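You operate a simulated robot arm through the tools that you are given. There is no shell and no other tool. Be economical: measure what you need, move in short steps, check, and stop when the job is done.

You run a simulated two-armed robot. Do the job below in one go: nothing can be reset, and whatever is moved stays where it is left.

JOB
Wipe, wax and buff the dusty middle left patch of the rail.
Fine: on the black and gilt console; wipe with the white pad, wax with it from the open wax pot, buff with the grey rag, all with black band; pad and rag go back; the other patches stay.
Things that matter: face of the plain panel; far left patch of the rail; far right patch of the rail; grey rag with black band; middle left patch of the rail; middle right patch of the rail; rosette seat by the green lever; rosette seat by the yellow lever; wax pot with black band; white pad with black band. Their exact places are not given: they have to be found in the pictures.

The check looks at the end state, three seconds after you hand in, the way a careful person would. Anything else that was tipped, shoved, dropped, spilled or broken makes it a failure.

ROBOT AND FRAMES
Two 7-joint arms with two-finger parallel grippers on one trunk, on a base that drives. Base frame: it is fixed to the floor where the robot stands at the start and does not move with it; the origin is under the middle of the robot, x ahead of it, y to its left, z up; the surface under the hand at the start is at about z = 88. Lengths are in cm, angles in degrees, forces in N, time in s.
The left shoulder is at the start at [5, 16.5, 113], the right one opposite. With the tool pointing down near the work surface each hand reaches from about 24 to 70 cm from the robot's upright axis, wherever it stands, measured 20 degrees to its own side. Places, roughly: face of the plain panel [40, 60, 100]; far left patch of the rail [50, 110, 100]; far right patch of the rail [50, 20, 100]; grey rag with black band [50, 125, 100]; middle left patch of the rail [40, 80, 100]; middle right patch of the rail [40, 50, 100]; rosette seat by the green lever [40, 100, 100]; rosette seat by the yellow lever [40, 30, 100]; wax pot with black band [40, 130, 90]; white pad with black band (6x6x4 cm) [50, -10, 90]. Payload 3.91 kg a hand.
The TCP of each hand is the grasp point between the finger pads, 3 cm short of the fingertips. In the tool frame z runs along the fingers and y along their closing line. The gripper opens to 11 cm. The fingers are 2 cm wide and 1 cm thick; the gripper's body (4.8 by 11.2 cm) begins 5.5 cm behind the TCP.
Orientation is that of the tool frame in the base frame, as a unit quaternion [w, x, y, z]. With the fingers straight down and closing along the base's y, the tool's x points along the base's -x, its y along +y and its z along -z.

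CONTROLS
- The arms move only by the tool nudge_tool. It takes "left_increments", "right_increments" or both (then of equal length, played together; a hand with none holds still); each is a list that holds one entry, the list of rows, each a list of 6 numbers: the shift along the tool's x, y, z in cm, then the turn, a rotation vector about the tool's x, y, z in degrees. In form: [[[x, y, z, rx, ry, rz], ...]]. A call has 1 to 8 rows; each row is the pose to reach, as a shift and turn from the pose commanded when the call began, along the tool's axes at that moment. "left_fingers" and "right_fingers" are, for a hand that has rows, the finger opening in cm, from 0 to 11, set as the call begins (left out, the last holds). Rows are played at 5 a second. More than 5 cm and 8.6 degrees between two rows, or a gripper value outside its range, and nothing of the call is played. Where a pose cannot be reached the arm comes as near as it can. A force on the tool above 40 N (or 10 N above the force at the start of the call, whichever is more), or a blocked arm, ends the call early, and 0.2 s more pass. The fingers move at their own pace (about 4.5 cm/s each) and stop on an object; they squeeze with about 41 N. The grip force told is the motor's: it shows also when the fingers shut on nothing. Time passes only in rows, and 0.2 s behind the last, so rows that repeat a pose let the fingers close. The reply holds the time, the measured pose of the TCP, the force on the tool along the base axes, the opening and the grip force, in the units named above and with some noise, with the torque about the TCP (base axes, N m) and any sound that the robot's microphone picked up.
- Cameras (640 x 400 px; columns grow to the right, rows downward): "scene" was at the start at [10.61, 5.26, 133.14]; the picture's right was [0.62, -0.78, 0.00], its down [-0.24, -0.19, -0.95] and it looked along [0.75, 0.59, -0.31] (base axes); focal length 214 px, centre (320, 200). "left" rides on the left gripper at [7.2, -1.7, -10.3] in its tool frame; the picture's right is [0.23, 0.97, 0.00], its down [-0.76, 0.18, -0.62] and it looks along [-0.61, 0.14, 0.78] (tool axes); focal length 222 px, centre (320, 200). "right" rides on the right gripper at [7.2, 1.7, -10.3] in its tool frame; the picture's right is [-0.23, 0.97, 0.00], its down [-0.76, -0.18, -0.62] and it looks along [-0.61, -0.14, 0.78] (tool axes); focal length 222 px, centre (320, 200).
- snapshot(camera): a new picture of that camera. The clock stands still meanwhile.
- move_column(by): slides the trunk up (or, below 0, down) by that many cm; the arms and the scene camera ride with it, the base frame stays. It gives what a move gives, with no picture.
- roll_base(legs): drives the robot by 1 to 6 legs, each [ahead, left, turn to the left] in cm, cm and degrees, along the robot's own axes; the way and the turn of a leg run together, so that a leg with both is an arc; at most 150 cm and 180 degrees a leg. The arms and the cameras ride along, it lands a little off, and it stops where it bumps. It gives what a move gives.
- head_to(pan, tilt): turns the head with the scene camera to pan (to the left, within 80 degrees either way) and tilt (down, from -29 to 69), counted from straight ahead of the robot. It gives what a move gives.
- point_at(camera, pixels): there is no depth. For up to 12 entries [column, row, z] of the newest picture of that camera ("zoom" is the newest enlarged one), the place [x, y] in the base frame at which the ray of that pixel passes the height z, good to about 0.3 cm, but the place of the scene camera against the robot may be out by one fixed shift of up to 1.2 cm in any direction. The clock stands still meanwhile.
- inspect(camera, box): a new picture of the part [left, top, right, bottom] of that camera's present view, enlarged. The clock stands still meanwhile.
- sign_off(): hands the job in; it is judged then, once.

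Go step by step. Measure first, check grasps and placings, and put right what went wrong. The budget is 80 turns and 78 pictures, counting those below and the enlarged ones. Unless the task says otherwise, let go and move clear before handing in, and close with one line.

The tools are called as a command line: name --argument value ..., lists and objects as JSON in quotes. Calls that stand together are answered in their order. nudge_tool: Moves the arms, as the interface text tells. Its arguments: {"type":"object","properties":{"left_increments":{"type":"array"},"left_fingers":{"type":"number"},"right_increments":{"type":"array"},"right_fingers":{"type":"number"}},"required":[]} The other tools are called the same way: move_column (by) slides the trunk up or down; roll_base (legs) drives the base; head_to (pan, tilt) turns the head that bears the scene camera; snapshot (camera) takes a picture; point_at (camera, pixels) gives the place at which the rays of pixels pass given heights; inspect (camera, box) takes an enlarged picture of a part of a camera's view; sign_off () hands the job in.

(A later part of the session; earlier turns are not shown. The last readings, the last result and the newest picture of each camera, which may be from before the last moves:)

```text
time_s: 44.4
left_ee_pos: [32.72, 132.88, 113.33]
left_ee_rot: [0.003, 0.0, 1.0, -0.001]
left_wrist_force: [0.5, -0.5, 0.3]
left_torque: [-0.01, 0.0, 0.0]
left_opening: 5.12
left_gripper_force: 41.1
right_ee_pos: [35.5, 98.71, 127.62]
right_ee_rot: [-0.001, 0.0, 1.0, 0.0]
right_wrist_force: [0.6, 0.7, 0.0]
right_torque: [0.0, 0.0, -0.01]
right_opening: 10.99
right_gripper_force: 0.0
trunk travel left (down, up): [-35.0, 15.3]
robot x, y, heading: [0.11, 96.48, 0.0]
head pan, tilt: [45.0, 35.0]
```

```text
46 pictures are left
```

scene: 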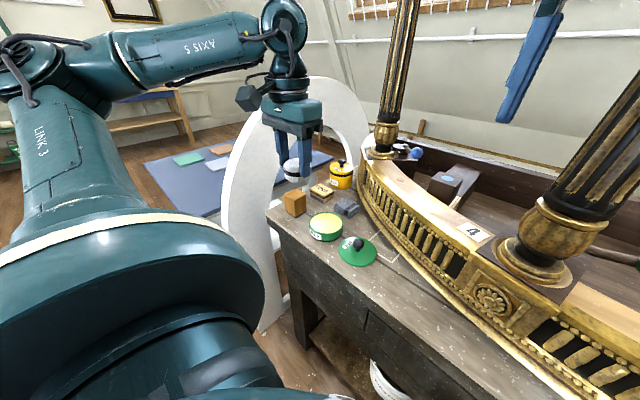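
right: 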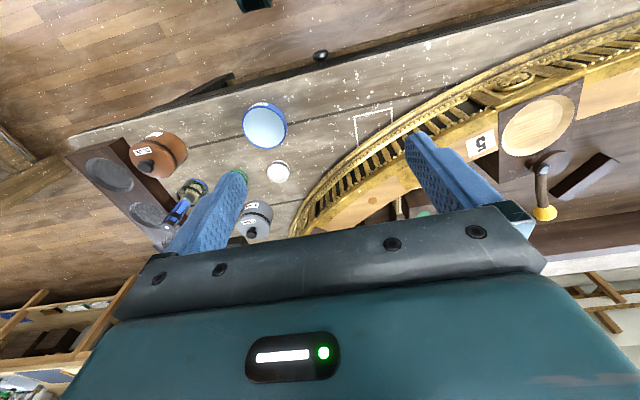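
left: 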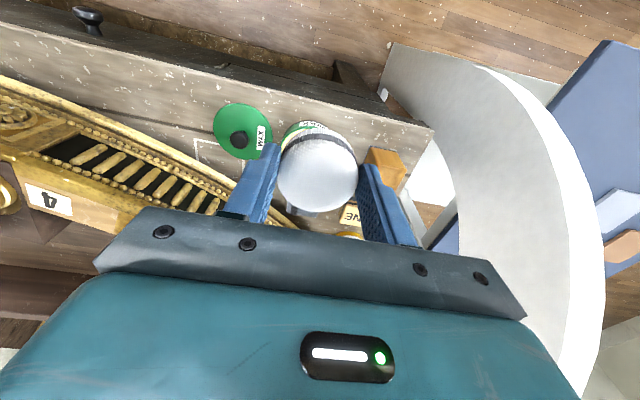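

The pot is at scene (325,224), hidden behind the pad in the hand view. I measure it from the scene view and nudge the hand right/back to see it with the wrist camera.

point_at --camera "scene" --pixels '[[325, 222, 92], [325, 222, 91], [348, 208, 90], [300, 200, 96], [305, 160, 110]]'

nudge_tool --left_increments '[[[0, -4.5, 0, 0, 0, 0], [0, -9, 0, 0, 0, 0], [0, -11, 0, 0, 0, 0]]]'

inspect --camera "left" --box '[240, 80, 500, 240]'

inspect --camera "scene" --box '[270, 160, 390, 270]'

```text
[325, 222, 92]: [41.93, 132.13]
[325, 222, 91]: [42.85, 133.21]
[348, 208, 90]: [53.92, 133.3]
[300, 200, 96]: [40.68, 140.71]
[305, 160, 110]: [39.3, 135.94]
```

```text
time_s: 45.2
left_ee_pos: [32.92, 121.61, 113.4]
left_ee_rot: [0.003, -0.001, 1.0, 0.0]
left_wrist_force: [0.0, -0.1, -0.6]
left_torque: [0.0, 0.0, -0.02]
left_opening: 5.15
left_gripper_force: 40.9
right_ee_pos: [35.51, 98.77, 127.63]
right_ee_rot: [0.0, 0.0, 1.0, 0.001]
right_wrist_force: [0.0, 0.7, 0.6]
right_torque: [0.0, -0.01, 0.0]
right_opening: 11.01
right_gripper_force: 0.2
trunk travel left (down, up): [-35.0, 15.3]
robot x, y, heading: [0.39, 96.65, -0.0]
head pan, tilt: [45.0, 35.0]
```

```text
2.46 times, centred on (370, 160) of left
```

zoom: 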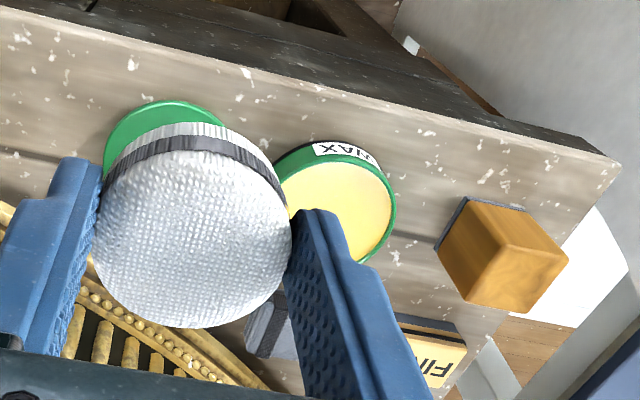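

```text
3.64 times, centred on (330, 215) of scene
```

zoom: 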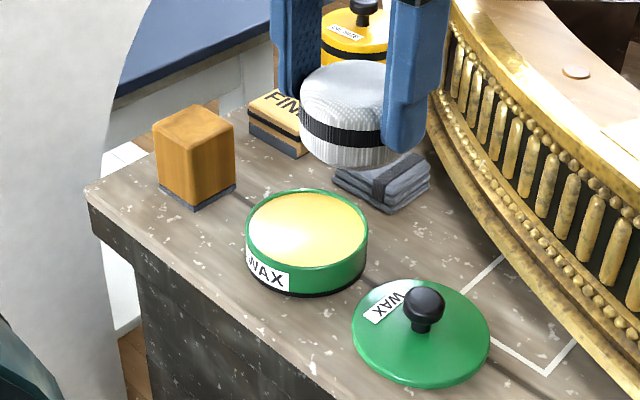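

point_at --camera "zoom" --pixels '[[307, 228, 92], [247, 228, 92], [368, 228, 92], [307, 190, 92], [307, 268, 92], [307, 294, 88], [307, 228, 91]]'

point_at --camera "left" --pixels '[[401.3, 166, 92], [390.3, 185.2, 92], [378, 139.7, 92]]'

```text
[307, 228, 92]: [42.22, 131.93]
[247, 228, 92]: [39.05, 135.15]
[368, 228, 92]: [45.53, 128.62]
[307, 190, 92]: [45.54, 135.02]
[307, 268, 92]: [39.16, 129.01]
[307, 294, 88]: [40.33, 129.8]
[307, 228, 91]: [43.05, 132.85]
```

```text
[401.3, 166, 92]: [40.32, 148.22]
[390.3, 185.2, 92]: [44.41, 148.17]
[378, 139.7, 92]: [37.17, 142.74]
```

Rim seems about z=91, radius ~4.7. I take one clear hand view to fix the centre.

nudge_tool --left_increments '[[[0, -4.5, 0, 0, 0, 0], [0, -8, 0, 0, 0, 0]]]'

snapshot --camera "left"

inspect --camera "left" --box '[360, 120, 520, 220]'

```text
time_s: 45.8
left_ee_pos: [32.92, 113.73, 113.36]
left_ee_rot: [0.002, -0.001, 1.0, -0.002]
left_wrist_force: [0.1, 0.8, -0.7]
left_torque: [0.01, 0.02, 0.02]
left_opening: 5.13
left_gripper_force: 40.8
right_ee_pos: [35.54, 98.72, 127.54]
right_ee_rot: [0.0, 0.0, 1.0, 0.002]
right_wrist_force: [-0.1, 0.0, -0.4]
right_torque: [0.01, 0.01, -0.03]
right_opening: 11.0
right_gripper_force: 0.1
trunk travel left (down, up): [-35.0, 15.3]
robot x, y, heading: [0.27, 95.6, 0.1]
head pan, tilt: [45.0, 35.0]
```

```text
43 pictures are left
```

left: 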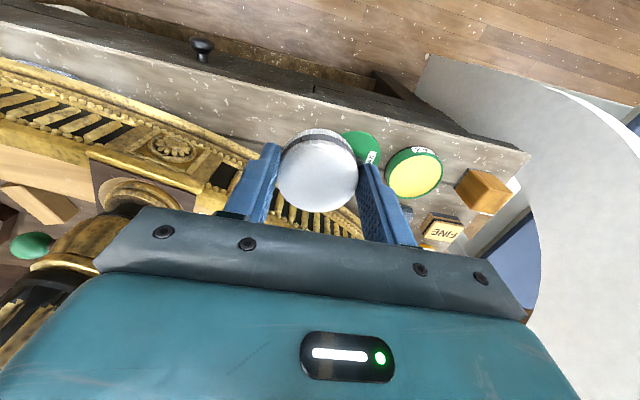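

```text
4.00 times, centred on (440, 170) of left
```

zoom: 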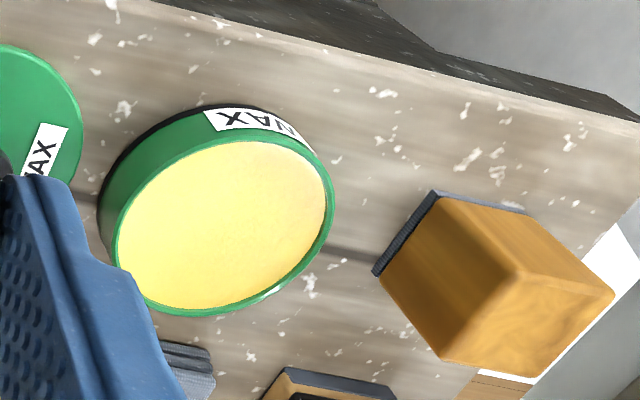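

point_at --camera "zoom" --pixels '[[224, 225, 92], [224, 225, 91], [117, 240, 92], [334, 200, 92], [215, 315, 92], [250, 130, 92], [495, 285, 95], [340, 250, 88]]'

```text
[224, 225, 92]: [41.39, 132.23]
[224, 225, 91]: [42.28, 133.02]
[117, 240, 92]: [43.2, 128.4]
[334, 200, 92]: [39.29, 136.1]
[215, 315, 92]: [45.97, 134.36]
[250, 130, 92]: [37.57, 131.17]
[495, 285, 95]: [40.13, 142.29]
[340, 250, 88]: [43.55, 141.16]
```

Pot centre is about (41.8,132.6), rim ~91.5. I go above it and down to z=100.

nudge_tool --left_increments '[[[-2, 4.3, 0, 0, 0, 0], [-4, 8.6, 0, 0, 0, 0], [-6, 12.9, 0, 0, 0, 0], [-8, 17, 0, 0, 0, 0], [-8.9, 18.9, 2, 0, 0, 0], [-8.9, 18.9, 6, 0, 0, 0], [-8.9, 18.9, 10, 0, 0, 0], [-8.9, 18.9, 13, 0, 0, 0]]]'

inspect --camera "left" --box '[220, 80, 420, 230]'

inspect --camera "scene" --box '[270, 160, 390, 270]'

```text
time_s: 47.6
left_ee_pos: [41.79, 132.64, 100.32]
left_ee_rot: [0.003, 0.0, 1.0, 0.0]
left_wrist_force: [0.1, 0.6, -0.5]
left_torque: [-0.01, 0.0, -0.01]
left_opening: 5.11
left_gripper_force: 40.7
right_ee_pos: [35.41, 98.77, 127.52]
right_ee_rot: [0.0, 0.0, 1.0, 0.001]
right_wrist_force: [0.3, 0.3, 0.2]
right_torque: [0.01, -0.03, -0.01]
right_opening: 11.02
right_gripper_force: 0.1
trunk travel left (down, up): [-35.0, 15.3]
robot x, y, heading: [-0.01, 96.23, 0.2]
head pan, tilt: [45.0, 35.0]
```

```text
2.67 times, centred on (320, 155) of left
```

zoom: 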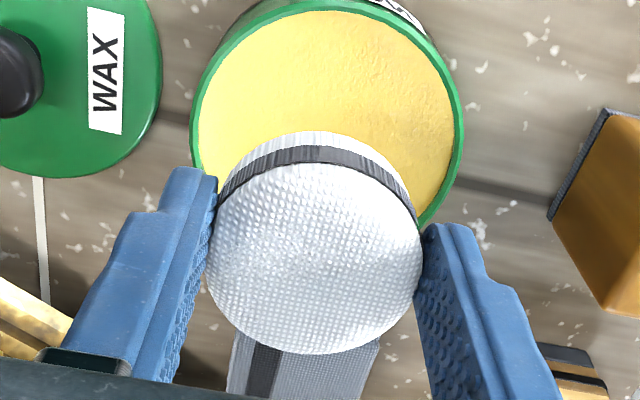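

```text
3.64 times, centred on (330, 215) of scene
```

zoom: 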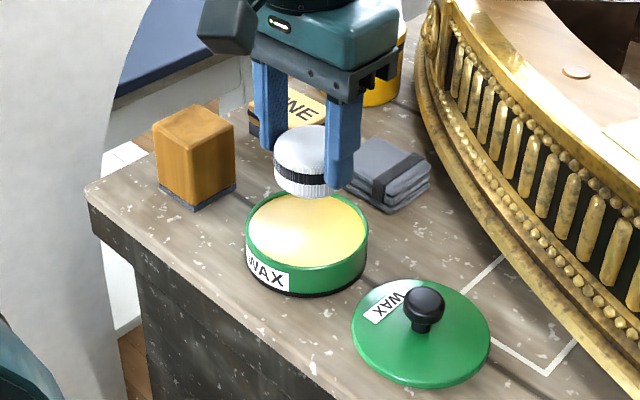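

nudge_tool --left_increments '[[[0, 0, 1.5, 0, 0, 0], [0, 0, 2, 0, 0, 0]]]'

snapshot --camera "left"

inspect --camera "scene" --box '[300, 185, 360, 245]'

```text
time_s: 48.2
left_ee_pos: [41.76, 132.75, 98.43]
left_ee_rot: [0.003, -0.001, 1.0, -0.002]
left_wrist_force: [0.0, 0.0, -0.5]
left_torque: [0.04, -0.02, 0.02]
left_opening: 5.09
left_gripper_force: 41.2
right_ee_pos: [35.44, 98.74, 127.73]
right_ee_rot: [0.0, 0.0, 1.0, 0.001]
right_wrist_force: [0.7, -0.4, 0.7]
right_torque: [0.03, -0.01, 0.01]
right_opening: 11.03
right_gripper_force: 0.0
trunk travel left (down, up): [-35.0, 15.3]
robot x, y, heading: [0.12, 96.45, 0.1]
head pan, tilt: [45.0, 35.0]
```

```text
39 pictures are left
```

left: 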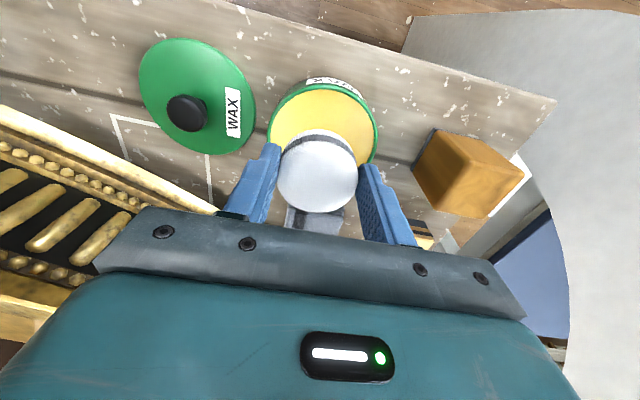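

```text
6.67 times, centred on (330, 215) of scene
```

zoom: 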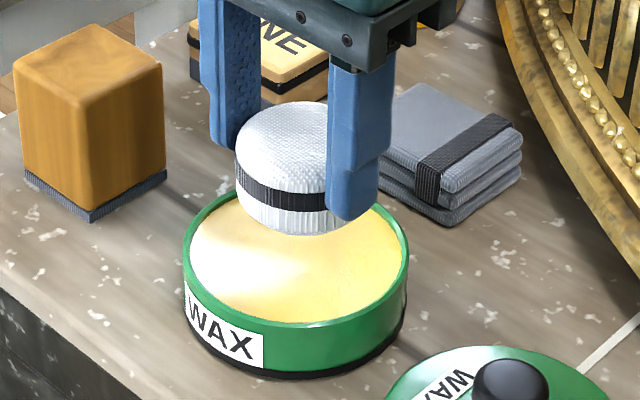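

point_at --camera "left" --pixels '[[268, 135, 91.5], [379, 128, 91.5], [322, 85, 91.5], [317, 160, 96.5]]'

```text
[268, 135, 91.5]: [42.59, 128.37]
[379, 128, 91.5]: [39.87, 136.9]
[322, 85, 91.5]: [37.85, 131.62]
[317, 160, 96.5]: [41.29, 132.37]
```

Centred over the pot. I lower in small steps to feel the wax.

nudge_tool --left_increments '[[[0, -0.1, 0.8, 0, 0, 0], [0, -0.1, 1.4, 0, 0, 0], [0, -0.1, 1.6, 0, 0, 0], [0, -0.1, 1.6, 0, 0, 0]]]'

inspect --camera "scene" --box '[300, 185, 360, 245]'

```text
time_s: 49.2
left_ee_pos: [41.81, 132.6, 96.76]
left_ee_rot: [0.003, -0.001, 1.0, -0.001]
left_wrist_force: [0.3, -0.7, 0.0]
left_torque: [0.01, 0.02, 0.0]
left_opening: 5.12
left_gripper_force: 41.2
right_ee_pos: [35.5, 98.78, 127.57]
right_ee_rot: [0.0, -0.001, 1.0, 0.0]
right_wrist_force: [-1.7, -0.1, 0.1]
right_torque: [-0.03, 0.0, 0.0]
right_opening: 10.99
right_gripper_force: 0.1
trunk travel left (down, up): [-35.0, 15.3]
robot x, y, heading: [0.22, 96.17, -0.1]
head pan, tilt: [45.0, 35.0]
```

```text
6.67 times, centred on (330, 215) of scene
```

zoom: 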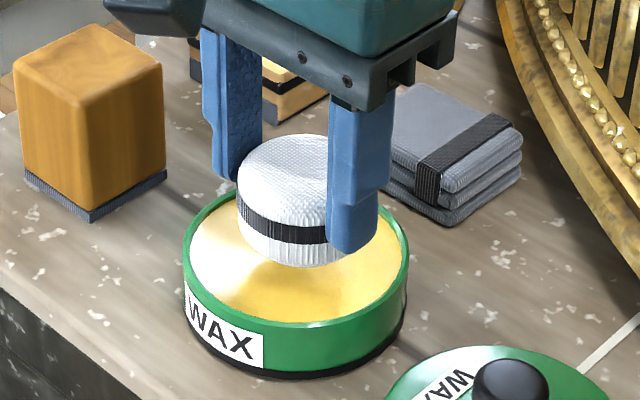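

nudge_tool --left_increments '[[[0, 0, 0.3, 0, 0, 0], [0, 0, 0.5, 0, 0, 0], [0, 0, 0.5, 0, 0, 0]]]'

```text
time_s: 50.0
left_ee_pos: [41.78, 132.58, 96.35]
left_ee_rot: [0.003, -0.001, 1.0, -0.001]
left_wrist_force: [0.6, 1.1, -0.1]
left_torque: [0.01, -0.01, 0.03]
left_opening: 5.13
left_gripper_force: 41.3
right_ee_pos: [35.56, 98.63, 127.56]
right_ee_rot: [0.001, 0.0, 1.0, 0.0]
right_wrist_force: [-0.1, 0.1, 0.6]
right_torque: [-0.01, -0.03, 0.0]
right_opening: 10.99
right_gripper_force: 0.0
trunk travel left (down, up): [-35.0, 15.3]
robot x, y, heading: [0.03, 96.05, 0.0]
head pan, tilt: [45.0, 35.0]
```

No contact yet at 96.35; I continue in small steps.

nudge_tool --left_increments '[[[0, 0, 0.2, 0, 0, 0], [0, 0, 0.4, 0, 0, 0], [0, 0, 0.4, 0, 0, 0]]]'

inspect --camera "scene" --box '[300, 185, 360, 245]'

```text
time_s: 50.8
left_ee_pos: [41.89, 132.5, 95.93]
left_ee_rot: [0.003, -0.001, 1.0, -0.001]
left_wrist_force: [-0.2, -1.1, -0.7]
left_torque: [0.01, -0.01, 0.01]
left_opening: 5.11
left_gripper_force: 40.8
right_ee_pos: [35.43, 98.83, 127.58]
right_ee_rot: [0.0, 0.0, 1.0, 0.0]
right_wrist_force: [0.6, 0.6, -0.2]
right_torque: [0.02, 0.04, 0.0]
right_opening: 10.99
right_gripper_force: 0.0
trunk travel left (down, up): [-35.0, 15.3]
robot x, y, heading: [-0.1, 96.21, 0.1]
head pan, tilt: [45.0, 35.0]
```

```text
6.67 times, centred on (330, 215) of scene
```

zoom: 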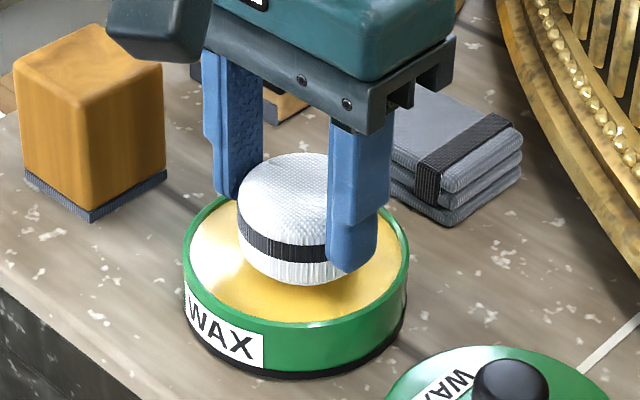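

nudge_tool --left_increments '[[[0, 0, 0.15, 0, 0, 0], [0, 0, 0.3, 0, 0, 0], [0, 0, 0.45, 0, 0, 0], [0, 0, 0.45, 0, 0, 0]]]'

```text
time_s: 51.8
left_ee_pos: [41.8, 132.53, 95.47]
left_ee_rot: [0.003, -0.001, 1.0, 0.0]
left_wrist_force: [0.8, 0.6, 3.2]
left_torque: [0.11, -0.07, 0.02]
left_opening: 5.12
left_gripper_force: 41.1
right_ee_pos: [35.45, 98.75, 127.62]
right_ee_rot: [0.0, 0.0, 1.0, 0.0]
right_wrist_force: [-0.2, -0.4, 0.1]
right_torque: [-0.04, 0.02, -0.01]
right_opening: 11.03
right_gripper_force: 0.2
trunk travel left (down, up): [-35.0, 15.3]
robot x, y, heading: [0.81, 96.25, -0.2]
head pan, tilt: [45.0, 35.0]
```

Contact at 95.47 with 3 N. I press a touch more, then lift and look at the pad's result.

nudge_tool --left_increments '[[[0, 0, 0.1, 0, 0, 0], [0, 0, 0.1, 0, 0, 0], [0, 0, 0.1, 0, 0, 0]]]'

nudge_tool --left_increments '[[[0, 0, -2, 0, 0, 0], [0, 0, -5, 0, 0, 0], [0, 0, -9, 0, 0, 0], [0, 0, -13, 0, 0, 0]]]'

inspect --camera "scene" --box '[270, 140, 390, 240]'

```text
time_s: 52.6
left_ee_pos: [41.75, 132.52, 95.62]
left_ee_rot: [0.004, 0.0, 1.0, -0.002]
left_wrist_force: [0.2, 1.1, 10.2]
left_torque: [0.04, -0.08, -0.01]
left_opening: 5.14
left_gripper_force: 41.2
right_ee_pos: [35.32, 98.69, 127.47]
right_ee_rot: [0.001, 0.0, 1.0, 0.002]
right_wrist_force: [0.3, 0.5, -0.2]
right_torque: [-0.02, 0.02, 0.0]
right_opening: 11.02
right_gripper_force: 0.0
trunk travel left (down, up): [-35.0, 15.3]
robot x, y, heading: [0.47, 96.03, -0.1]
head pan, tilt: [45.0, 35.0]
```

```text
time_s: 53.6
left_ee_pos: [41.6, 132.56, 108.35]
left_ee_rot: [0.003, -0.001, 1.0, -0.001]
left_wrist_force: [0.3, 0.3, -0.2]
left_torque: [-0.02, 0.02, -0.03]
left_opening: 5.12
left_gripper_force: 41.0
right_ee_pos: [35.47, 98.78, 127.63]
right_ee_rot: [0.0, 0.001, 1.0, 0.001]
right_wrist_force: [-0.2, -1.0, 0.3]
right_torque: [0.02, 0.01, -0.01]
right_opening: 10.98
right_gripper_force: 0.1
trunk travel left (down, up): [-35.0, 15.3]
robot x, y, heading: [0.08, 95.83, 0.1]
head pan, tilt: [45.0, 35.0]
```

```text
4.00 times, centred on (330, 190) of scene
```

zoom: 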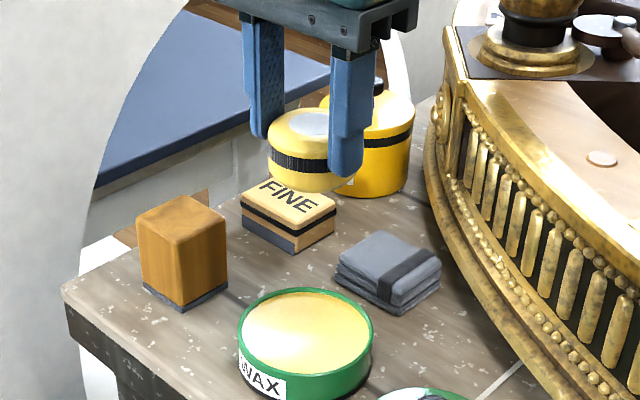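

The pad has turned wax-yellow. I retract and drive back to the patch.

nudge_tool --left_increments '[[[3, -2, -2, 0, 0, 0], [6, -4, -4, 0, 0, 0], [9, -6, -6, 0, 0, 0]]]'

roll_base --legs '[[0, -46, 0]]'

```text
time_s: 54.4
left_ee_pos: [32.57, 126.31, 114.46]
left_ee_rot: [0.002, -0.001, 1.0, -0.001]
left_wrist_force: [0.1, 0.8, -0.4]
left_torque: [-0.02, -0.01, 0.01]
left_opening: 5.11
left_gripper_force: 41.2
right_ee_pos: [35.25, 98.74, 127.55]
right_ee_rot: [0.001, 0.0, 1.0, 0.002]
right_wrist_force: [0.2, -0.3, -0.2]
right_torque: [-0.03, -0.01, 0.02]
right_opening: 11.0
right_gripper_force: 0.0
trunk travel left (down, up): [-35.0, 15.3]
robot x, y, heading: [0.6, 96.14, 0.1]
head pan, tilt: [45.0, 35.0]
```

```text
time_s: 59.0
left_ee_pos: [32.62, 80.18, 114.36]
left_ee_rot: [0.002, -0.001, 1.0, -0.001]
left_wrist_force: [0.1, 0.3, -1.5]
left_torque: [-0.01, -0.01, 0.01]
left_opening: 5.13
left_gripper_force: 41.5
right_ee_pos: [35.37, 52.54, 127.51]
right_ee_rot: [0.0, -0.001, 1.0, 0.0]
right_wrist_force: [-0.5, 0.9, 0.3]
right_torque: [-0.03, 0.01, 0.02]
right_opening: 11.01
right_gripper_force: 0.1
trunk travel left (down, up): [-35.0, 15.3]
robot x, y, heading: [0.19, 49.9, 0.3]
head pan, tilt: [45.0, 35.0]
```

Now over the patch: hover at z 108.3, then lower to about 107.35.

nudge_tool --left_increments '[[[-4.3, -1.5, 0, 0, 0, 0], [-8.5, -3, 0, 0, 0, 0], [-12.1, -4.4, 0, 0, 0, 0], [-12.1, -4.4, 3, 0, 0, 0], [-12.1, -4.4, 6, 0, 0, 0], [-12.1, -4.4, 6.6, 0, 0, 0], [-12.1, -4.4, 7.0, 0, 0, 0], [-12.1, -4.4, 7.0, 0, 0, 0]]]'

```text
time_s: 60.8
left_ee_pos: [44.88, 75.78, 107.5]
left_ee_rot: [0.002, -0.001, 1.0, -0.001]
left_wrist_force: [-0.2, -0.9, -0.4]
left_torque: [0.01, 0.04, 0.03]
left_opening: 5.11
left_gripper_force: 41.3
right_ee_pos: [35.4, 52.44, 127.65]
right_ee_rot: [0.001, 0.0, 1.0, -0.001]
right_wrist_force: [0.6, 0.1, -0.1]
right_torque: [-0.02, -0.01, -0.02]
right_opening: 11.02
right_gripper_force: 0.1
trunk travel left (down, up): [-35.0, 15.3]
robot x, y, heading: [0.37, 50.06, -0.1]
head pan, tilt: [45.0, 35.0]
```

Not yet touching at 107.5; I lower a bit further.

nudge_tool --left_increments '[[[0, 0, 0.15, 0, 0, 0], [0, 0, 0.3, 0, 0, 0], [0, 0, 0.4, 0, 0, 0], [0, 0, 0.4, 0, 0, 0]]]'

```text
time_s: 61.8
left_ee_pos: [44.77, 75.71, 107.36]
left_ee_rot: [0.007, -0.001, 1.0, 0.0]
left_wrist_force: [3.4, 5.0, 28.7]
left_torque: [0.36, -0.14, 0.06]
left_opening: 5.12
left_gripper_force: 41.4
right_ee_pos: [35.21, 52.43, 127.73]
right_ee_rot: [0.001, 0.0, 1.0, 0.002]
right_wrist_force: [-0.9, 0.4, 0.7]
right_torque: [0.0, -0.04, 0.0]
right_opening: 11.02
right_gripper_force: 0.0
trunk travel left (down, up): [-35.0, 15.3]
robot x, y, heading: [0.51, 50.12, -0.3]
head pan, tilt: [45.0, 35.0]
```

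Contact at 29 N; same strokes with the waxed pad.

nudge_tool --left_increments '[[[0, 0, -0.1, 0, 0, 0], [1.3, -2, -0.1, 0, 0, 0], [1.3, -3.6, -0.1, 0, 0, 0], [1.3, -1.5, -0.1, 0, 0, 0], [1.3, 1, -0.1, 0, 0, 0], [1.3, 3.6, -0.1, 0, 0, 0], [0, 3.6, -0.1, 0, 0, 0], [0, 1, -0.1, 0, 0, 0]]]'

nudge_tool --left_increments '[[[0, -1.5, -0.1, 0, 0, 0], [0, -4.4, -0.1, 0, 0, 0], [-1.3, -4.6, -0.1, 0, 0, 0], [-1.3, -2, -0.1, 0, 0, 0], [-1.3, 0.5, -0.1, 0, 0, 0], [-1.3, 2.8, -0.1, 0, 0, 0], [0, 2.8, -0.1, 0, 0, 0], [0, 0, -0.1, 0, 0, 0]]]'

nudge_tool --left_increments '[[[0, 0, -3, 0, 0, 0], [2, 3, -5, 0, 0, 0], [5, 5, -6, 0, 0, 0], [8.5, 8, -6, 0, 0, 0], [12, 10, -7, 0, 0, 0]]]'

inspect --camera "scene" --box '[230, 120, 410, 240]'

```text
time_s: 63.6
left_ee_pos: [44.69, 76.96, 107.27]
left_ee_rot: [0.006, -0.003, 1.0, 0.001]
left_wrist_force: [1.7, 14.6, 30.2]
left_torque: [0.56, -0.02, 0.0]
left_opening: 5.15
left_gripper_force: 41.1
right_ee_pos: [35.18, 52.64, 127.66]
right_ee_rot: [0.001, 0.0, 1.0, 0.001]
right_wrist_force: [-0.3, -0.3, 0.4]
right_torque: [0.03, -0.03, 0.01]
right_opening: 11.0
right_gripper_force: 0.0
trunk travel left (down, up): [-35.0, 15.3]
robot x, y, heading: [0.04, 50.33, 0.1]
head pan, tilt: [45.0, 35.0]
```

```text
time_s: 65.4
left_ee_pos: [44.55, 77.07, 107.41]
left_ee_rot: [0.004, -0.003, 1.0, 0.001]
left_wrist_force: [-2.5, 12.3, 27.4]
left_torque: [0.5, -0.23, 0.17]
left_opening: 5.12
left_gripper_force: 40.8
right_ee_pos: [35.22, 52.59, 127.71]
right_ee_rot: [0.001, -0.001, 1.0, 0.001]
right_wrist_force: [-1.0, -0.3, 0.5]
right_torque: [0.04, 0.02, -0.02]
right_opening: 11.0
right_gripper_force: 0.0
trunk travel left (down, up): [-35.0, 15.3]
robot x, y, heading: [0.26, 50.03, 0.2]
head pan, tilt: [45.0, 35.0]
```

```text
time_s: 66.6
left_ee_pos: [32.56, 86.84, 114.12]
left_ee_rot: [0.003, -0.001, 1.0, -0.001]
left_wrist_force: [-0.2, 0.8, 1.1]
left_torque: [-0.03, -0.02, -0.04]
left_opening: 5.12
left_gripper_force: 41.4
right_ee_pos: [35.44, 52.63, 127.57]
right_ee_rot: [0.0, 0.0, 1.0, 0.0]
right_wrist_force: [-0.7, -0.1, 0.9]
right_torque: [0.0, -0.02, 0.0]
right_opening: 11.01
right_gripper_force: 0.0
trunk travel left (down, up): [-35.0, 15.3]
robot x, y, heading: [0.37, 49.97, -0.1]
head pan, tilt: [45.0, 35.0]
```

```text
3.33 times, centred on (320, 180) of scene
```

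zoom: 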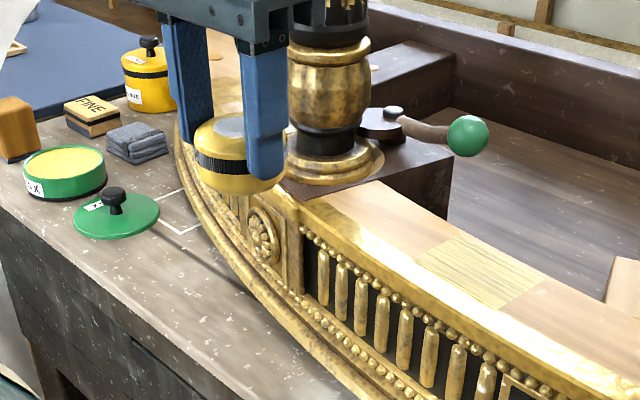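

The patch now shows a full waxed, streaky finish. I return the pad to its place: shift the hand in and drive right 88 cm.

nudge_tool --left_increments '[[[0, -4, -1, 0, 0, 0], [0, -8, -2, 0, 0, 0], [0, -11.2, -2.5, 0, 0, 0]]]'

roll_base --legs '[[0, -88, 0]]'

head_to --pan 20 --tilt 40

snapshot --camera "scene"

```text
time_s: 67.4
left_ee_pos: [32.79, 75.64, 116.62]
left_ee_rot: [0.001, 0.0, 1.0, -0.002]
left_wrist_force: [0.5, 0.6, -0.5]
left_torque: [0.02, 0.01, 0.0]
left_opening: 5.12
left_gripper_force: 41.0
right_ee_pos: [35.39, 52.48, 127.47]
right_ee_rot: [-0.001, 0.001, 1.0, 0.001]
right_wrist_force: [-0.7, 0.7, -0.3]
right_torque: [0.03, 0.01, 0.0]
right_opening: 11.01
right_gripper_force: 0.1
trunk travel left (down, up): [-35.0, 15.3]
robot x, y, heading: [0.4, 50.0, -0.0]
head pan, tilt: [45.0, 35.0]
```

```text
time_s: 75.5
left_ee_pos: [32.73, -12.28, 116.65]
left_ee_rot: [0.002, -0.002, 1.0, -0.002]
left_wrist_force: [0.3, 0.3, 0.5]
left_torque: [-0.01, -0.01, 0.0]
left_opening: 5.1
left_gripper_force: 41.4
right_ee_pos: [35.54, -35.44, 127.62]
right_ee_rot: [0.001, 0.0, 1.0, 0.001]
right_wrist_force: [0.4, 0.1, 1.0]
right_torque: [0.01, 0.0, 0.01]
right_opening: 11.0
right_gripper_force: 0.0
trunk travel left (down, up): [-35.0, 15.3]
robot x, y, heading: [0.58, -38.24, 0.0]
head pan, tilt: [45.0, 35.0]
```

```text
time_s: 76.3
left_ee_pos: [32.78, -12.32, 116.59]
left_ee_rot: [0.002, -0.001, 1.0, -0.001]
left_wrist_force: [-0.9, -0.1, -0.4]
left_torque: [0.0, -0.02, 0.02]
left_opening: 5.13
left_gripper_force: 41.1
right_ee_pos: [35.61, -35.43, 127.5]
right_ee_rot: [0.0, -0.001, 1.0, 0.001]
right_wrist_force: [0.4, -0.3, -0.2]
right_torque: [-0.01, 0.02, 0.02]
right_opening: 10.99
right_gripper_force: 0.0
trunk travel left (down, up): [-35.0, 15.3]
robot x, y, heading: [0.24, -37.98, 0.2]
head pan, tilt: [20.0, 40.0]
```

```text
33 pictures are left
```

scene: 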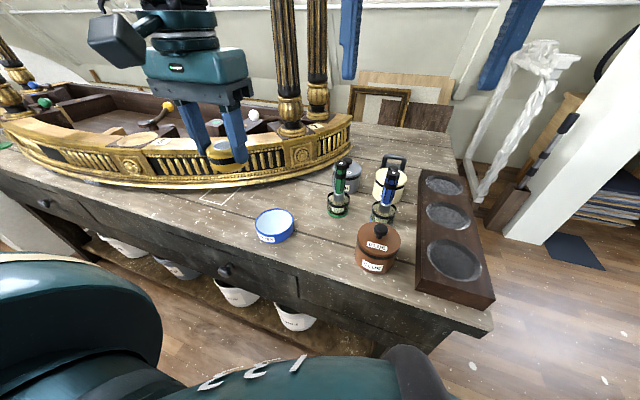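

Arrived with the same arm geometry. I go forward over the home spot and down toward z=94.

nudge_tool --left_increments '[[[-4.5, 0, 2, 0, 0, 0], [-9, 0, 4, 0, 0, 0], [-13, -0.1, 6, 0, 0, 0], [-17, -0.1, 8.5, 0, 0, 0], [-20.4, -0.1, 11, 0, 0, 0], [-20.4, -0.1, 15, 0, 0, 0], [-20.4, -0.1, 19, 0, 0, 0], [-20.4, -0.1, 22, 0, 0, 0]]]'

nudge_tool --left_increments '[[[0, 0, 0.5, 0, 0, 0], [0, 0, 0.8, 0, 0, 0], [0, 0, 1.1, 0, 0, 0], [0, 0, 1.1, 0, 0, 0]]]'

inspect --camera "scene" --box '[230, 130, 370, 250]'

```text
time_s: 78.2
left_ee_pos: [53.27, -12.41, 94.75]
left_ee_rot: [0.002, -0.002, 1.0, -0.002]
left_wrist_force: [-0.1, -1.1, -0.4]
left_torque: [-0.01, 0.0, 0.0]
left_opening: 5.13
left_gripper_force: 41.1
right_ee_pos: [35.56, -35.39, 127.54]
right_ee_rot: [-0.001, -0.001, 1.0, 0.0]
right_wrist_force: [0.1, 0.3, -1.1]
right_torque: [-0.03, 0.02, -0.02]
right_opening: 10.99
right_gripper_force: 0.1
trunk travel left (down, up): [-35.0, 15.3]
robot x, y, heading: [0.3, -38.07, 0.1]
head pan, tilt: [20.0, 40.0]
```

```text
time_s: 79.2
left_ee_pos: [53.28, -12.49, 93.64]
left_ee_rot: [0.003, -0.002, 1.0, -0.001]
left_wrist_force: [0.2, -0.2, -1.0]
left_torque: [-0.04, -0.03, 0.0]
left_opening: 5.13
left_gripper_force: 41.6
right_ee_pos: [35.4, -35.36, 127.6]
right_ee_rot: [0.0, -0.001, 1.0, 0.0]
right_wrist_force: [-0.2, -0.3, -0.1]
right_torque: [-0.03, 0.01, 0.0]
right_opening: 11.01
right_gripper_force: 0.2
trunk travel left (down, up): [-35.0, 15.3]
robot x, y, heading: [0.2, -38.03, 0.1]
head pan, tilt: [20.0, 40.0]
```

```text
3.33 times, centred on (300, 190) of scene
```

zoom: 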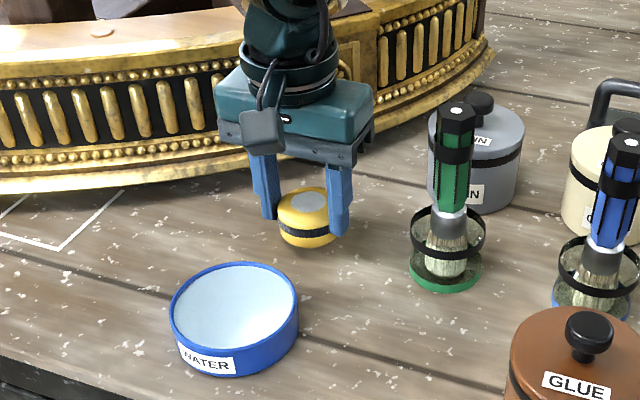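

Just above the bench; I lower to contact.

nudge_tool --left_increments '[[[0, 0, 0.2, 0, 0, 0], [0, 0, 0.4, 0, 0, 0], [0, 0, 0.6, 0, 0, 0], [0, 0, 0.75, 0, 0, 0], [0, 0, 0.75, 0, 0, 0]]]'

```text
time_s: 80.3
left_ee_pos: [53.37, -12.29, 92.93]
left_ee_rot: [0.003, -0.002, 1.0, -0.002]
left_wrist_force: [-0.6, 0.4, 0.7]
left_torque: [0.01, -0.01, -0.01]
left_opening: 5.15
left_gripper_force: 40.8
right_ee_pos: [35.51, -35.43, 127.65]
right_ee_rot: [0.0, -0.002, 1.0, -0.001]
right_wrist_force: [-1.3, -0.2, 0.5]
right_torque: [-0.02, 0.0, -0.02]
right_opening: 11.0
right_gripper_force: 0.1
trunk travel left (down, up): [-35.0, 15.3]
robot x, y, heading: [0.6, -38.28, 0.1]
head pan, tilt: [20.0, 40.0]
```

nudge_tool --left_increments '[[[0, 0, 0.1, 0, 0, 0], [0, 0, 0.15, 0, 0, 0], [0, 0, 0.15, 0, 0, 0]]]'

nudge_tool --left_increments '[[[0, 0, 0, 0, 0, 0], [0, 0, 0, 0, 0, 0], [0, 0, 0, 0, 0, 0], [0, 0, 0, 0, 0, 0]]]' --left_fingers 8.5

nudge_tool --left_increments '[[[0, 0, -4, 0, 0, 0], [0, 0, -8, 0, 0, 0], [0, 0, -12, 0, 0, 0], [3.5, 0, -15, 0, 0, 0], [7.5, 0, -18, 0, 0, 0], [12, 0, -20, 0, 0, 0], [16.5, 0, -22, 0, 0, 0], [21, 0, -24, 0, 0, 0]]]'

inspect --camera "scene" --box '[230, 130, 370, 250]'

```text
time_s: 81.2
left_ee_pos: [53.33, -12.39, 92.59]
left_ee_rot: [0.002, -0.002, 1.0, -0.001]
left_wrist_force: [-0.5, 0.5, -0.6]
left_torque: [0.03, 0.0, -0.01]
left_opening: 5.11
left_gripper_force: 41.3
right_ee_pos: [35.56, -35.33, 127.46]
right_ee_rot: [0.0, -0.001, 1.0, 0.0]
right_wrist_force: [-0.2, -0.2, 0.4]
right_torque: [0.01, 0.01, 0.02]
right_opening: 10.99
right_gripper_force: 0.1
trunk travel left (down, up): [-35.0, 15.3]
robot x, y, heading: [0.43, -38.0, 0.4]
head pan, tilt: [20.0, 40.0]
```

```text
time_s: 82.2
left_ee_pos: [53.27, -12.4, 92.71]
left_ee_rot: [0.003, -0.002, 1.0, -0.001]
left_wrist_force: [-0.2, 1.5, 0.9]
left_torque: [-0.02, -0.02, 0.01]
left_opening: 8.52
left_gripper_force: 0.0
right_ee_pos: [35.44, -35.43, 127.56]
right_ee_rot: [0.0, -0.001, 1.0, 0.0]
right_wrist_force: [0.6, 1.0, 1.0]
right_torque: [0.01, 0.01, 0.02]
right_opening: 10.98
right_gripper_force: 0.1
trunk travel left (down, up): [-35.0, 15.3]
robot x, y, heading: [0.81, -38.14, 0.3]
head pan, tilt: [20.0, 40.0]
```

```text
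time_s: 84.0
left_ee_pos: [31.87, -12.35, 116.77]
left_ee_rot: [0.002, -0.003, 1.0, 0.0]
left_wrist_force: [-1.1, 0.5, -0.3]
left_torque: [0.01, 0.01, -0.02]
left_opening: 8.49
left_gripper_force: 0.2
right_ee_pos: [35.42, -35.44, 127.54]
right_ee_rot: [0.0, 0.0, 1.0, 0.001]
right_wrist_force: [0.5, -0.2, 1.1]
right_torque: [0.02, -0.02, 0.0]
right_opening: 10.98
right_gripper_force: 0.2
trunk travel left (down, up): [-35.0, 15.3]
robot x, y, heading: [-0.01, -37.95, 0.3]
head pan, tilt: [20.0, 40.0]
```

```text
3.33 times, centred on (300, 190) of scene
```

zoom: 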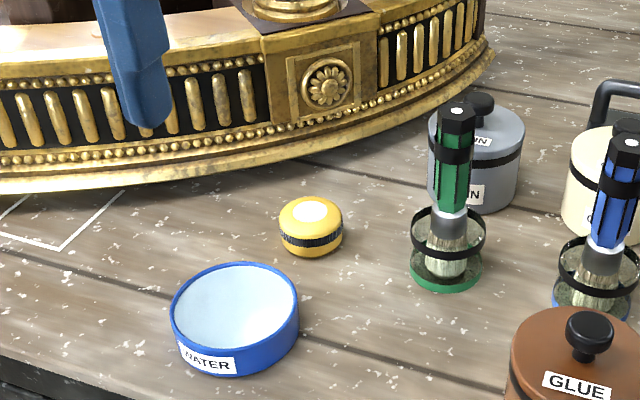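

The pad is back upright in place. I drive left 136 cm to the rag.

roll_base --legs '[[0, 136, 0]]'

head_to --pan 40 --tilt 35

snapshot --camera "left"

inspect --camera "left" --box '[260, 110, 440, 250]'

snapshot --camera "scene"

```text
time_s: 96.1
left_ee_pos: [31.36, 124.44, 116.71]
left_ee_rot: [0.003, -0.003, 1.0, 0.0]
left_wrist_force: [-0.8, 0.3, -0.5]
left_torque: [0.02, -0.01, 0.01]
left_opening: 8.49
left_gripper_force: 0.1
right_ee_pos: [35.07, 101.4, 127.6]
right_ee_rot: [0.001, -0.002, 1.0, -0.001]
right_wrist_force: [-0.3, 0.0, -0.1]
right_torque: [0.04, 0.01, -0.01]
right_opening: 11.01
right_gripper_force: 0.1
trunk travel left (down, up): [-35.0, 15.3]
robot x, y, heading: [-0.17, 98.82, 0.4]
head pan, tilt: [20.0, 40.0]
```

```text
time_s: 97.0
left_ee_pos: [31.62, 124.41, 116.65]
left_ee_rot: [0.003, -0.003, 1.0, -0.001]
left_wrist_force: [0.0, 0.6, 0.0]
left_torque: [0.03, -0.03, 0.02]
left_opening: 8.48
left_gripper_force: 0.1
right_ee_pos: [35.05, 101.34, 127.54]
right_ee_rot: [0.0, -0.003, 1.0, 0.0]
right_wrist_force: [0.9, -0.5, -0.1]
right_torque: [0.01, -0.01, -0.01]
right_opening: 11.01
right_gripper_force: 0.0
trunk travel left (down, up): [-35.0, 15.3]
robot x, y, heading: [-0.1, 98.84, 0.4]
head pan, tilt: [40.0, 35.0]
```

```text
30 pictures are left
```

left: 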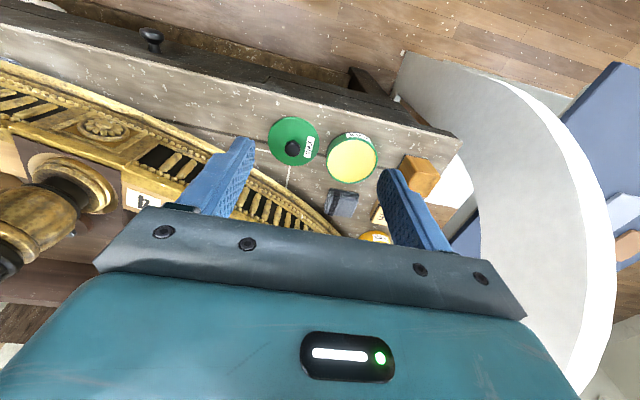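

```text
2.86 times, centred on (350, 180) of left
```

zoom: 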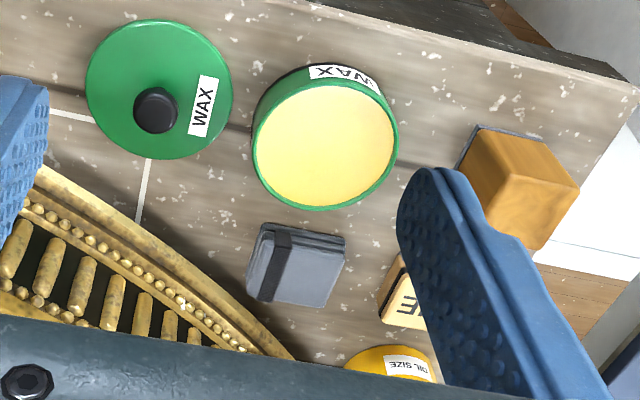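

```text
28 pictures are left
```

scene: 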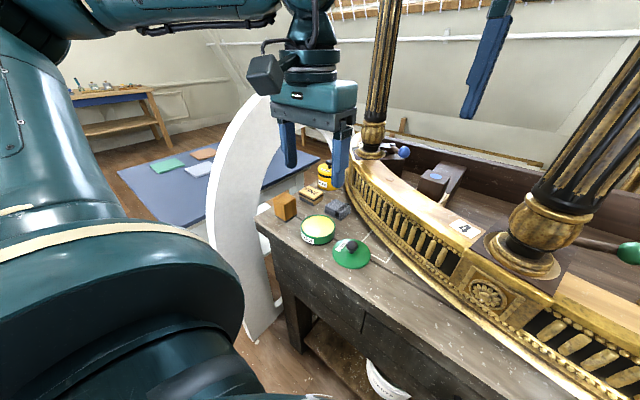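

The grey rag with black band is at left zoom (298,265), between pot, FINE block and the rail. I measure its corners and neighbours.

point_at --camera "left" --pixels '[[334.3, 189.8, 91], [358.7, 193.3, 91], [350.7, 217.8, 91], [326.6, 215, 91], [371, 210, 92], [383, 196, 92], [326, 222, 91], [316, 213, 91], [345, 183, 91], [360, 238, 93]]'

inspect --camera "scene" --box '[290, 180, 370, 240]'

```text
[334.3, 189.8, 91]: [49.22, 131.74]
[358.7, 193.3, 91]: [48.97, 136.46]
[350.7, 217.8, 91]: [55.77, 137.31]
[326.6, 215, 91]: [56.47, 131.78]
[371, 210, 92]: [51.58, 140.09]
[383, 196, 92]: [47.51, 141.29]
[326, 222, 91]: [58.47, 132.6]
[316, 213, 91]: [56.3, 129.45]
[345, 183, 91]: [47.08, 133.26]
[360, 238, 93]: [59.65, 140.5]
```

```text
6.67 times, centred on (330, 210) of scene
```

zoom: 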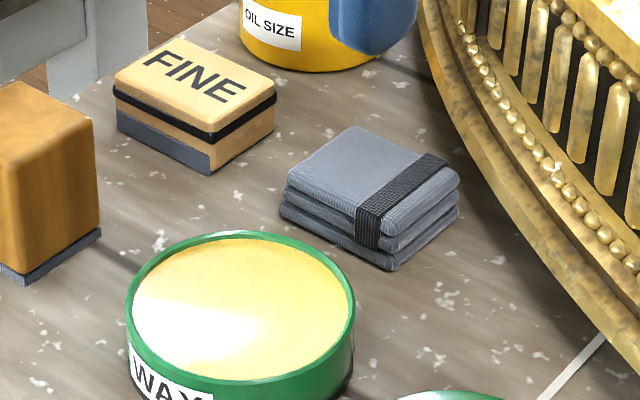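

point_at --camera "scene" --pixels '[[349, 165, 102], [353, 176, 102], [362, 186, 102], [375, 197, 102], [342, 186, 90], [350, 208, 90], [362, 225, 90], [378, 241, 90]]'

inspect --camera "scene" --box '[300, 140, 420, 240]'

```text
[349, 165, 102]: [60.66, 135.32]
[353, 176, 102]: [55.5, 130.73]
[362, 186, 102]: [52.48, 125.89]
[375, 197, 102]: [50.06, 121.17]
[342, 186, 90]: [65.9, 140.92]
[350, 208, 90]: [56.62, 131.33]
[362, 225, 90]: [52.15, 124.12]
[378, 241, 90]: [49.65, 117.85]
```

```text
4.00 times, centred on (360, 190) of scene
```

zoom: 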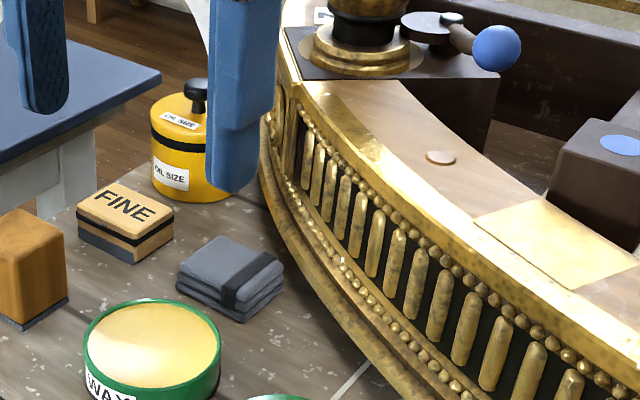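

Clearances look sufficient (cap edge ~2.5 cm from the hand body). I move above the rag in stages, fingers at 7 cm.

nudge_tool --left_increments '[[[-3.5, 2.5, 1.5, 0, 0, 0], [-7, 5, 3, 0, 0, 0], [-10.5, 7.5, 4.5, 0, 0, 0], [-14, 9.8, 6, 0, 0, 0], [-17.5, 9.8, 8.5, 0, 0, 0], [-20.8, 9.8, 11, 0, 0, 0], [-20.8, 9.8, 15, 0, 0, 0], [-20.8, 9.8, 15, 0, 0, 0]]]' --left_fingers 7.2

snapshot --camera "left"

snapshot --camera "scene"

```text
time_s: 98.8
left_ee_pos: [52.27, 134.33, 101.83]
left_ee_rot: [0.002, -0.004, 1.0, 0.0]
left_wrist_force: [-0.8, 0.3, 1.0]
left_torque: [-0.03, 0.01, 0.01]
left_opening: 7.19
left_gripper_force: 0.0
right_ee_pos: [35.02, 101.37, 127.5]
right_ee_rot: [0.0, -0.003, 1.0, 0.001]
right_wrist_force: [0.3, -0.8, 0.0]
right_torque: [-0.01, -0.01, 0.0]
right_opening: 11.01
right_gripper_force: 0.0
trunk travel left (down, up): [-35.0, 15.3]
robot x, y, heading: [0.02, 98.66, 0.4]
head pan, tilt: [40.0, 35.0]
```

```text
25 pictures are left
```

left: 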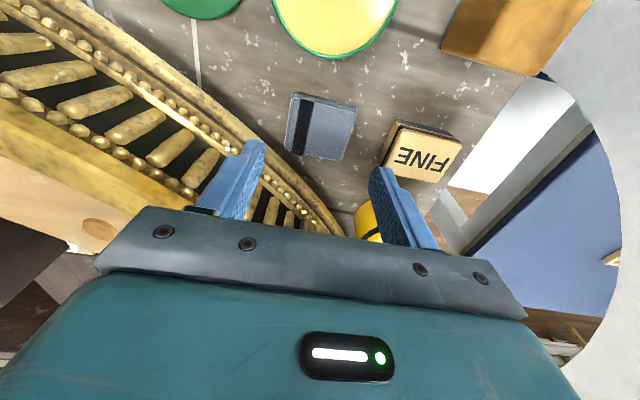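

```text
24 pictures are left
```

scene: 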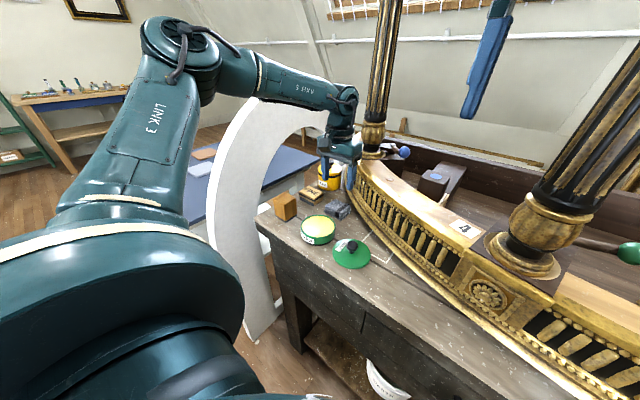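

point_at --camera "left" --pixels '[[295, 93, 91], [357, 105, 91], [341, 160, 91], [287, 152, 91], [320, 128, 91], [320, 128, 90], [380, 165, 92], [395, 122, 92], [262, 150, 90], [300, 182, 90]]'

inspect --camera "left" --box '[220, 60, 460, 220]'

```text
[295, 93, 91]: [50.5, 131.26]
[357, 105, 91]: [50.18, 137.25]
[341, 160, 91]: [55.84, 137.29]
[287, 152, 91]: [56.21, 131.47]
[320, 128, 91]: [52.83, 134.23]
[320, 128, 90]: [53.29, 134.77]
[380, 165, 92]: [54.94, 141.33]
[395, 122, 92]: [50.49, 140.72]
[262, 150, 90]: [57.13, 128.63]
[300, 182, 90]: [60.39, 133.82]
```

```text
2.50 times, centred on (340, 140) of left
```

zoom: 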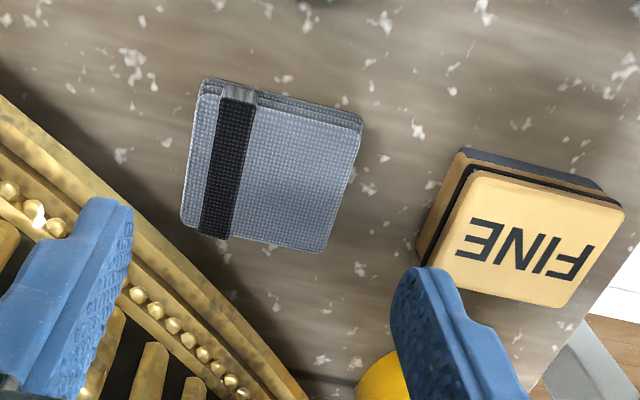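

Rag centre is (53.0,134.3), about 6x6; fingers straddle with ~1 cm to the FINE block. I open to 7.8 and descend.

nudge_tool --left_increments '[[[-0.6, 0, 2, 0, 0, 0], [-0.6, 0, 4.5, 0, 0, 0], [-0.6, 0, 6.5, 0, 0, 0], [-0.6, 0, 6.5, 0, 0, 0]]]' --left_fingers 7.8

snapshot --camera "left"

inspect --camera "scene" --box '[290, 150, 390, 230]'

```text
time_s: 99.8
left_ee_pos: [52.92, 134.3, 95.34]
left_ee_rot: [0.002, -0.003, 1.0, -0.001]
left_wrist_force: [0.9, 0.0, -0.8]
left_torque: [-0.02, -0.02, 0.02]
left_opening: 7.79
left_gripper_force: 0.0
right_ee_pos: [34.96, 101.46, 127.52]
right_ee_rot: [-0.001, -0.003, 1.0, 0.0]
right_wrist_force: [-0.4, -0.1, 0.2]
right_torque: [-0.03, 0.01, -0.01]
right_opening: 11.01
right_gripper_force: 0.2
trunk travel left (down, up): [-35.0, 15.3]
robot x, y, heading: [-0.01, 99.26, 0.0]
head pan, tilt: [40.0, 35.0]
```

```text
22 pictures are left
```

left: 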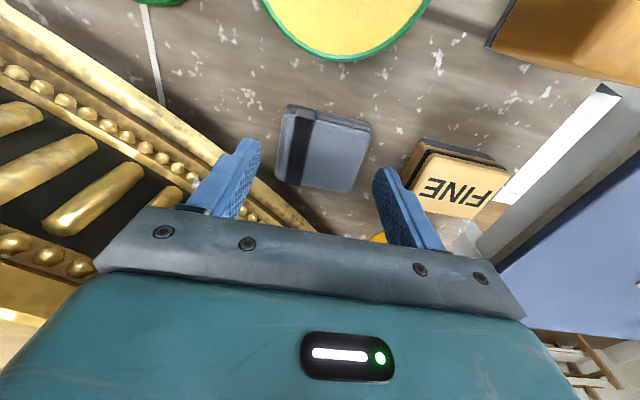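

```text
5.00 times, centred on (340, 190) of scene
```

zoom: 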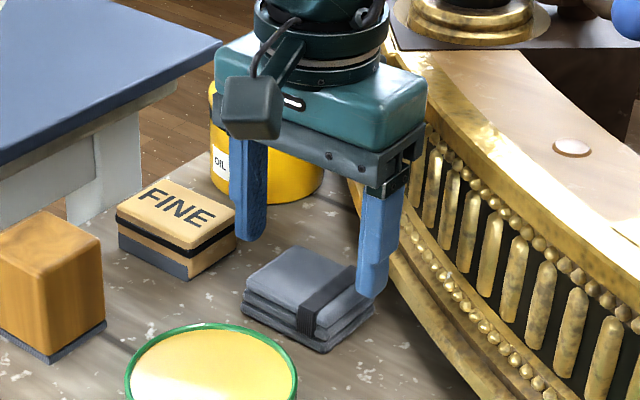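

point_at --camera "left" --pixels '[[323, 152, 90.5], [372, 128, 90.5], [277, 182, 90.5], [288, 106, 90.5], [356, 190, 90.5], [403, 175, 90]]'

```text
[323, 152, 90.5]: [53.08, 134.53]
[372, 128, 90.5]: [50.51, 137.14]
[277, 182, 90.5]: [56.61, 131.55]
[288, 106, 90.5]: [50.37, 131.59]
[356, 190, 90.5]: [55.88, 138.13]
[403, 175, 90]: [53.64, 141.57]
```

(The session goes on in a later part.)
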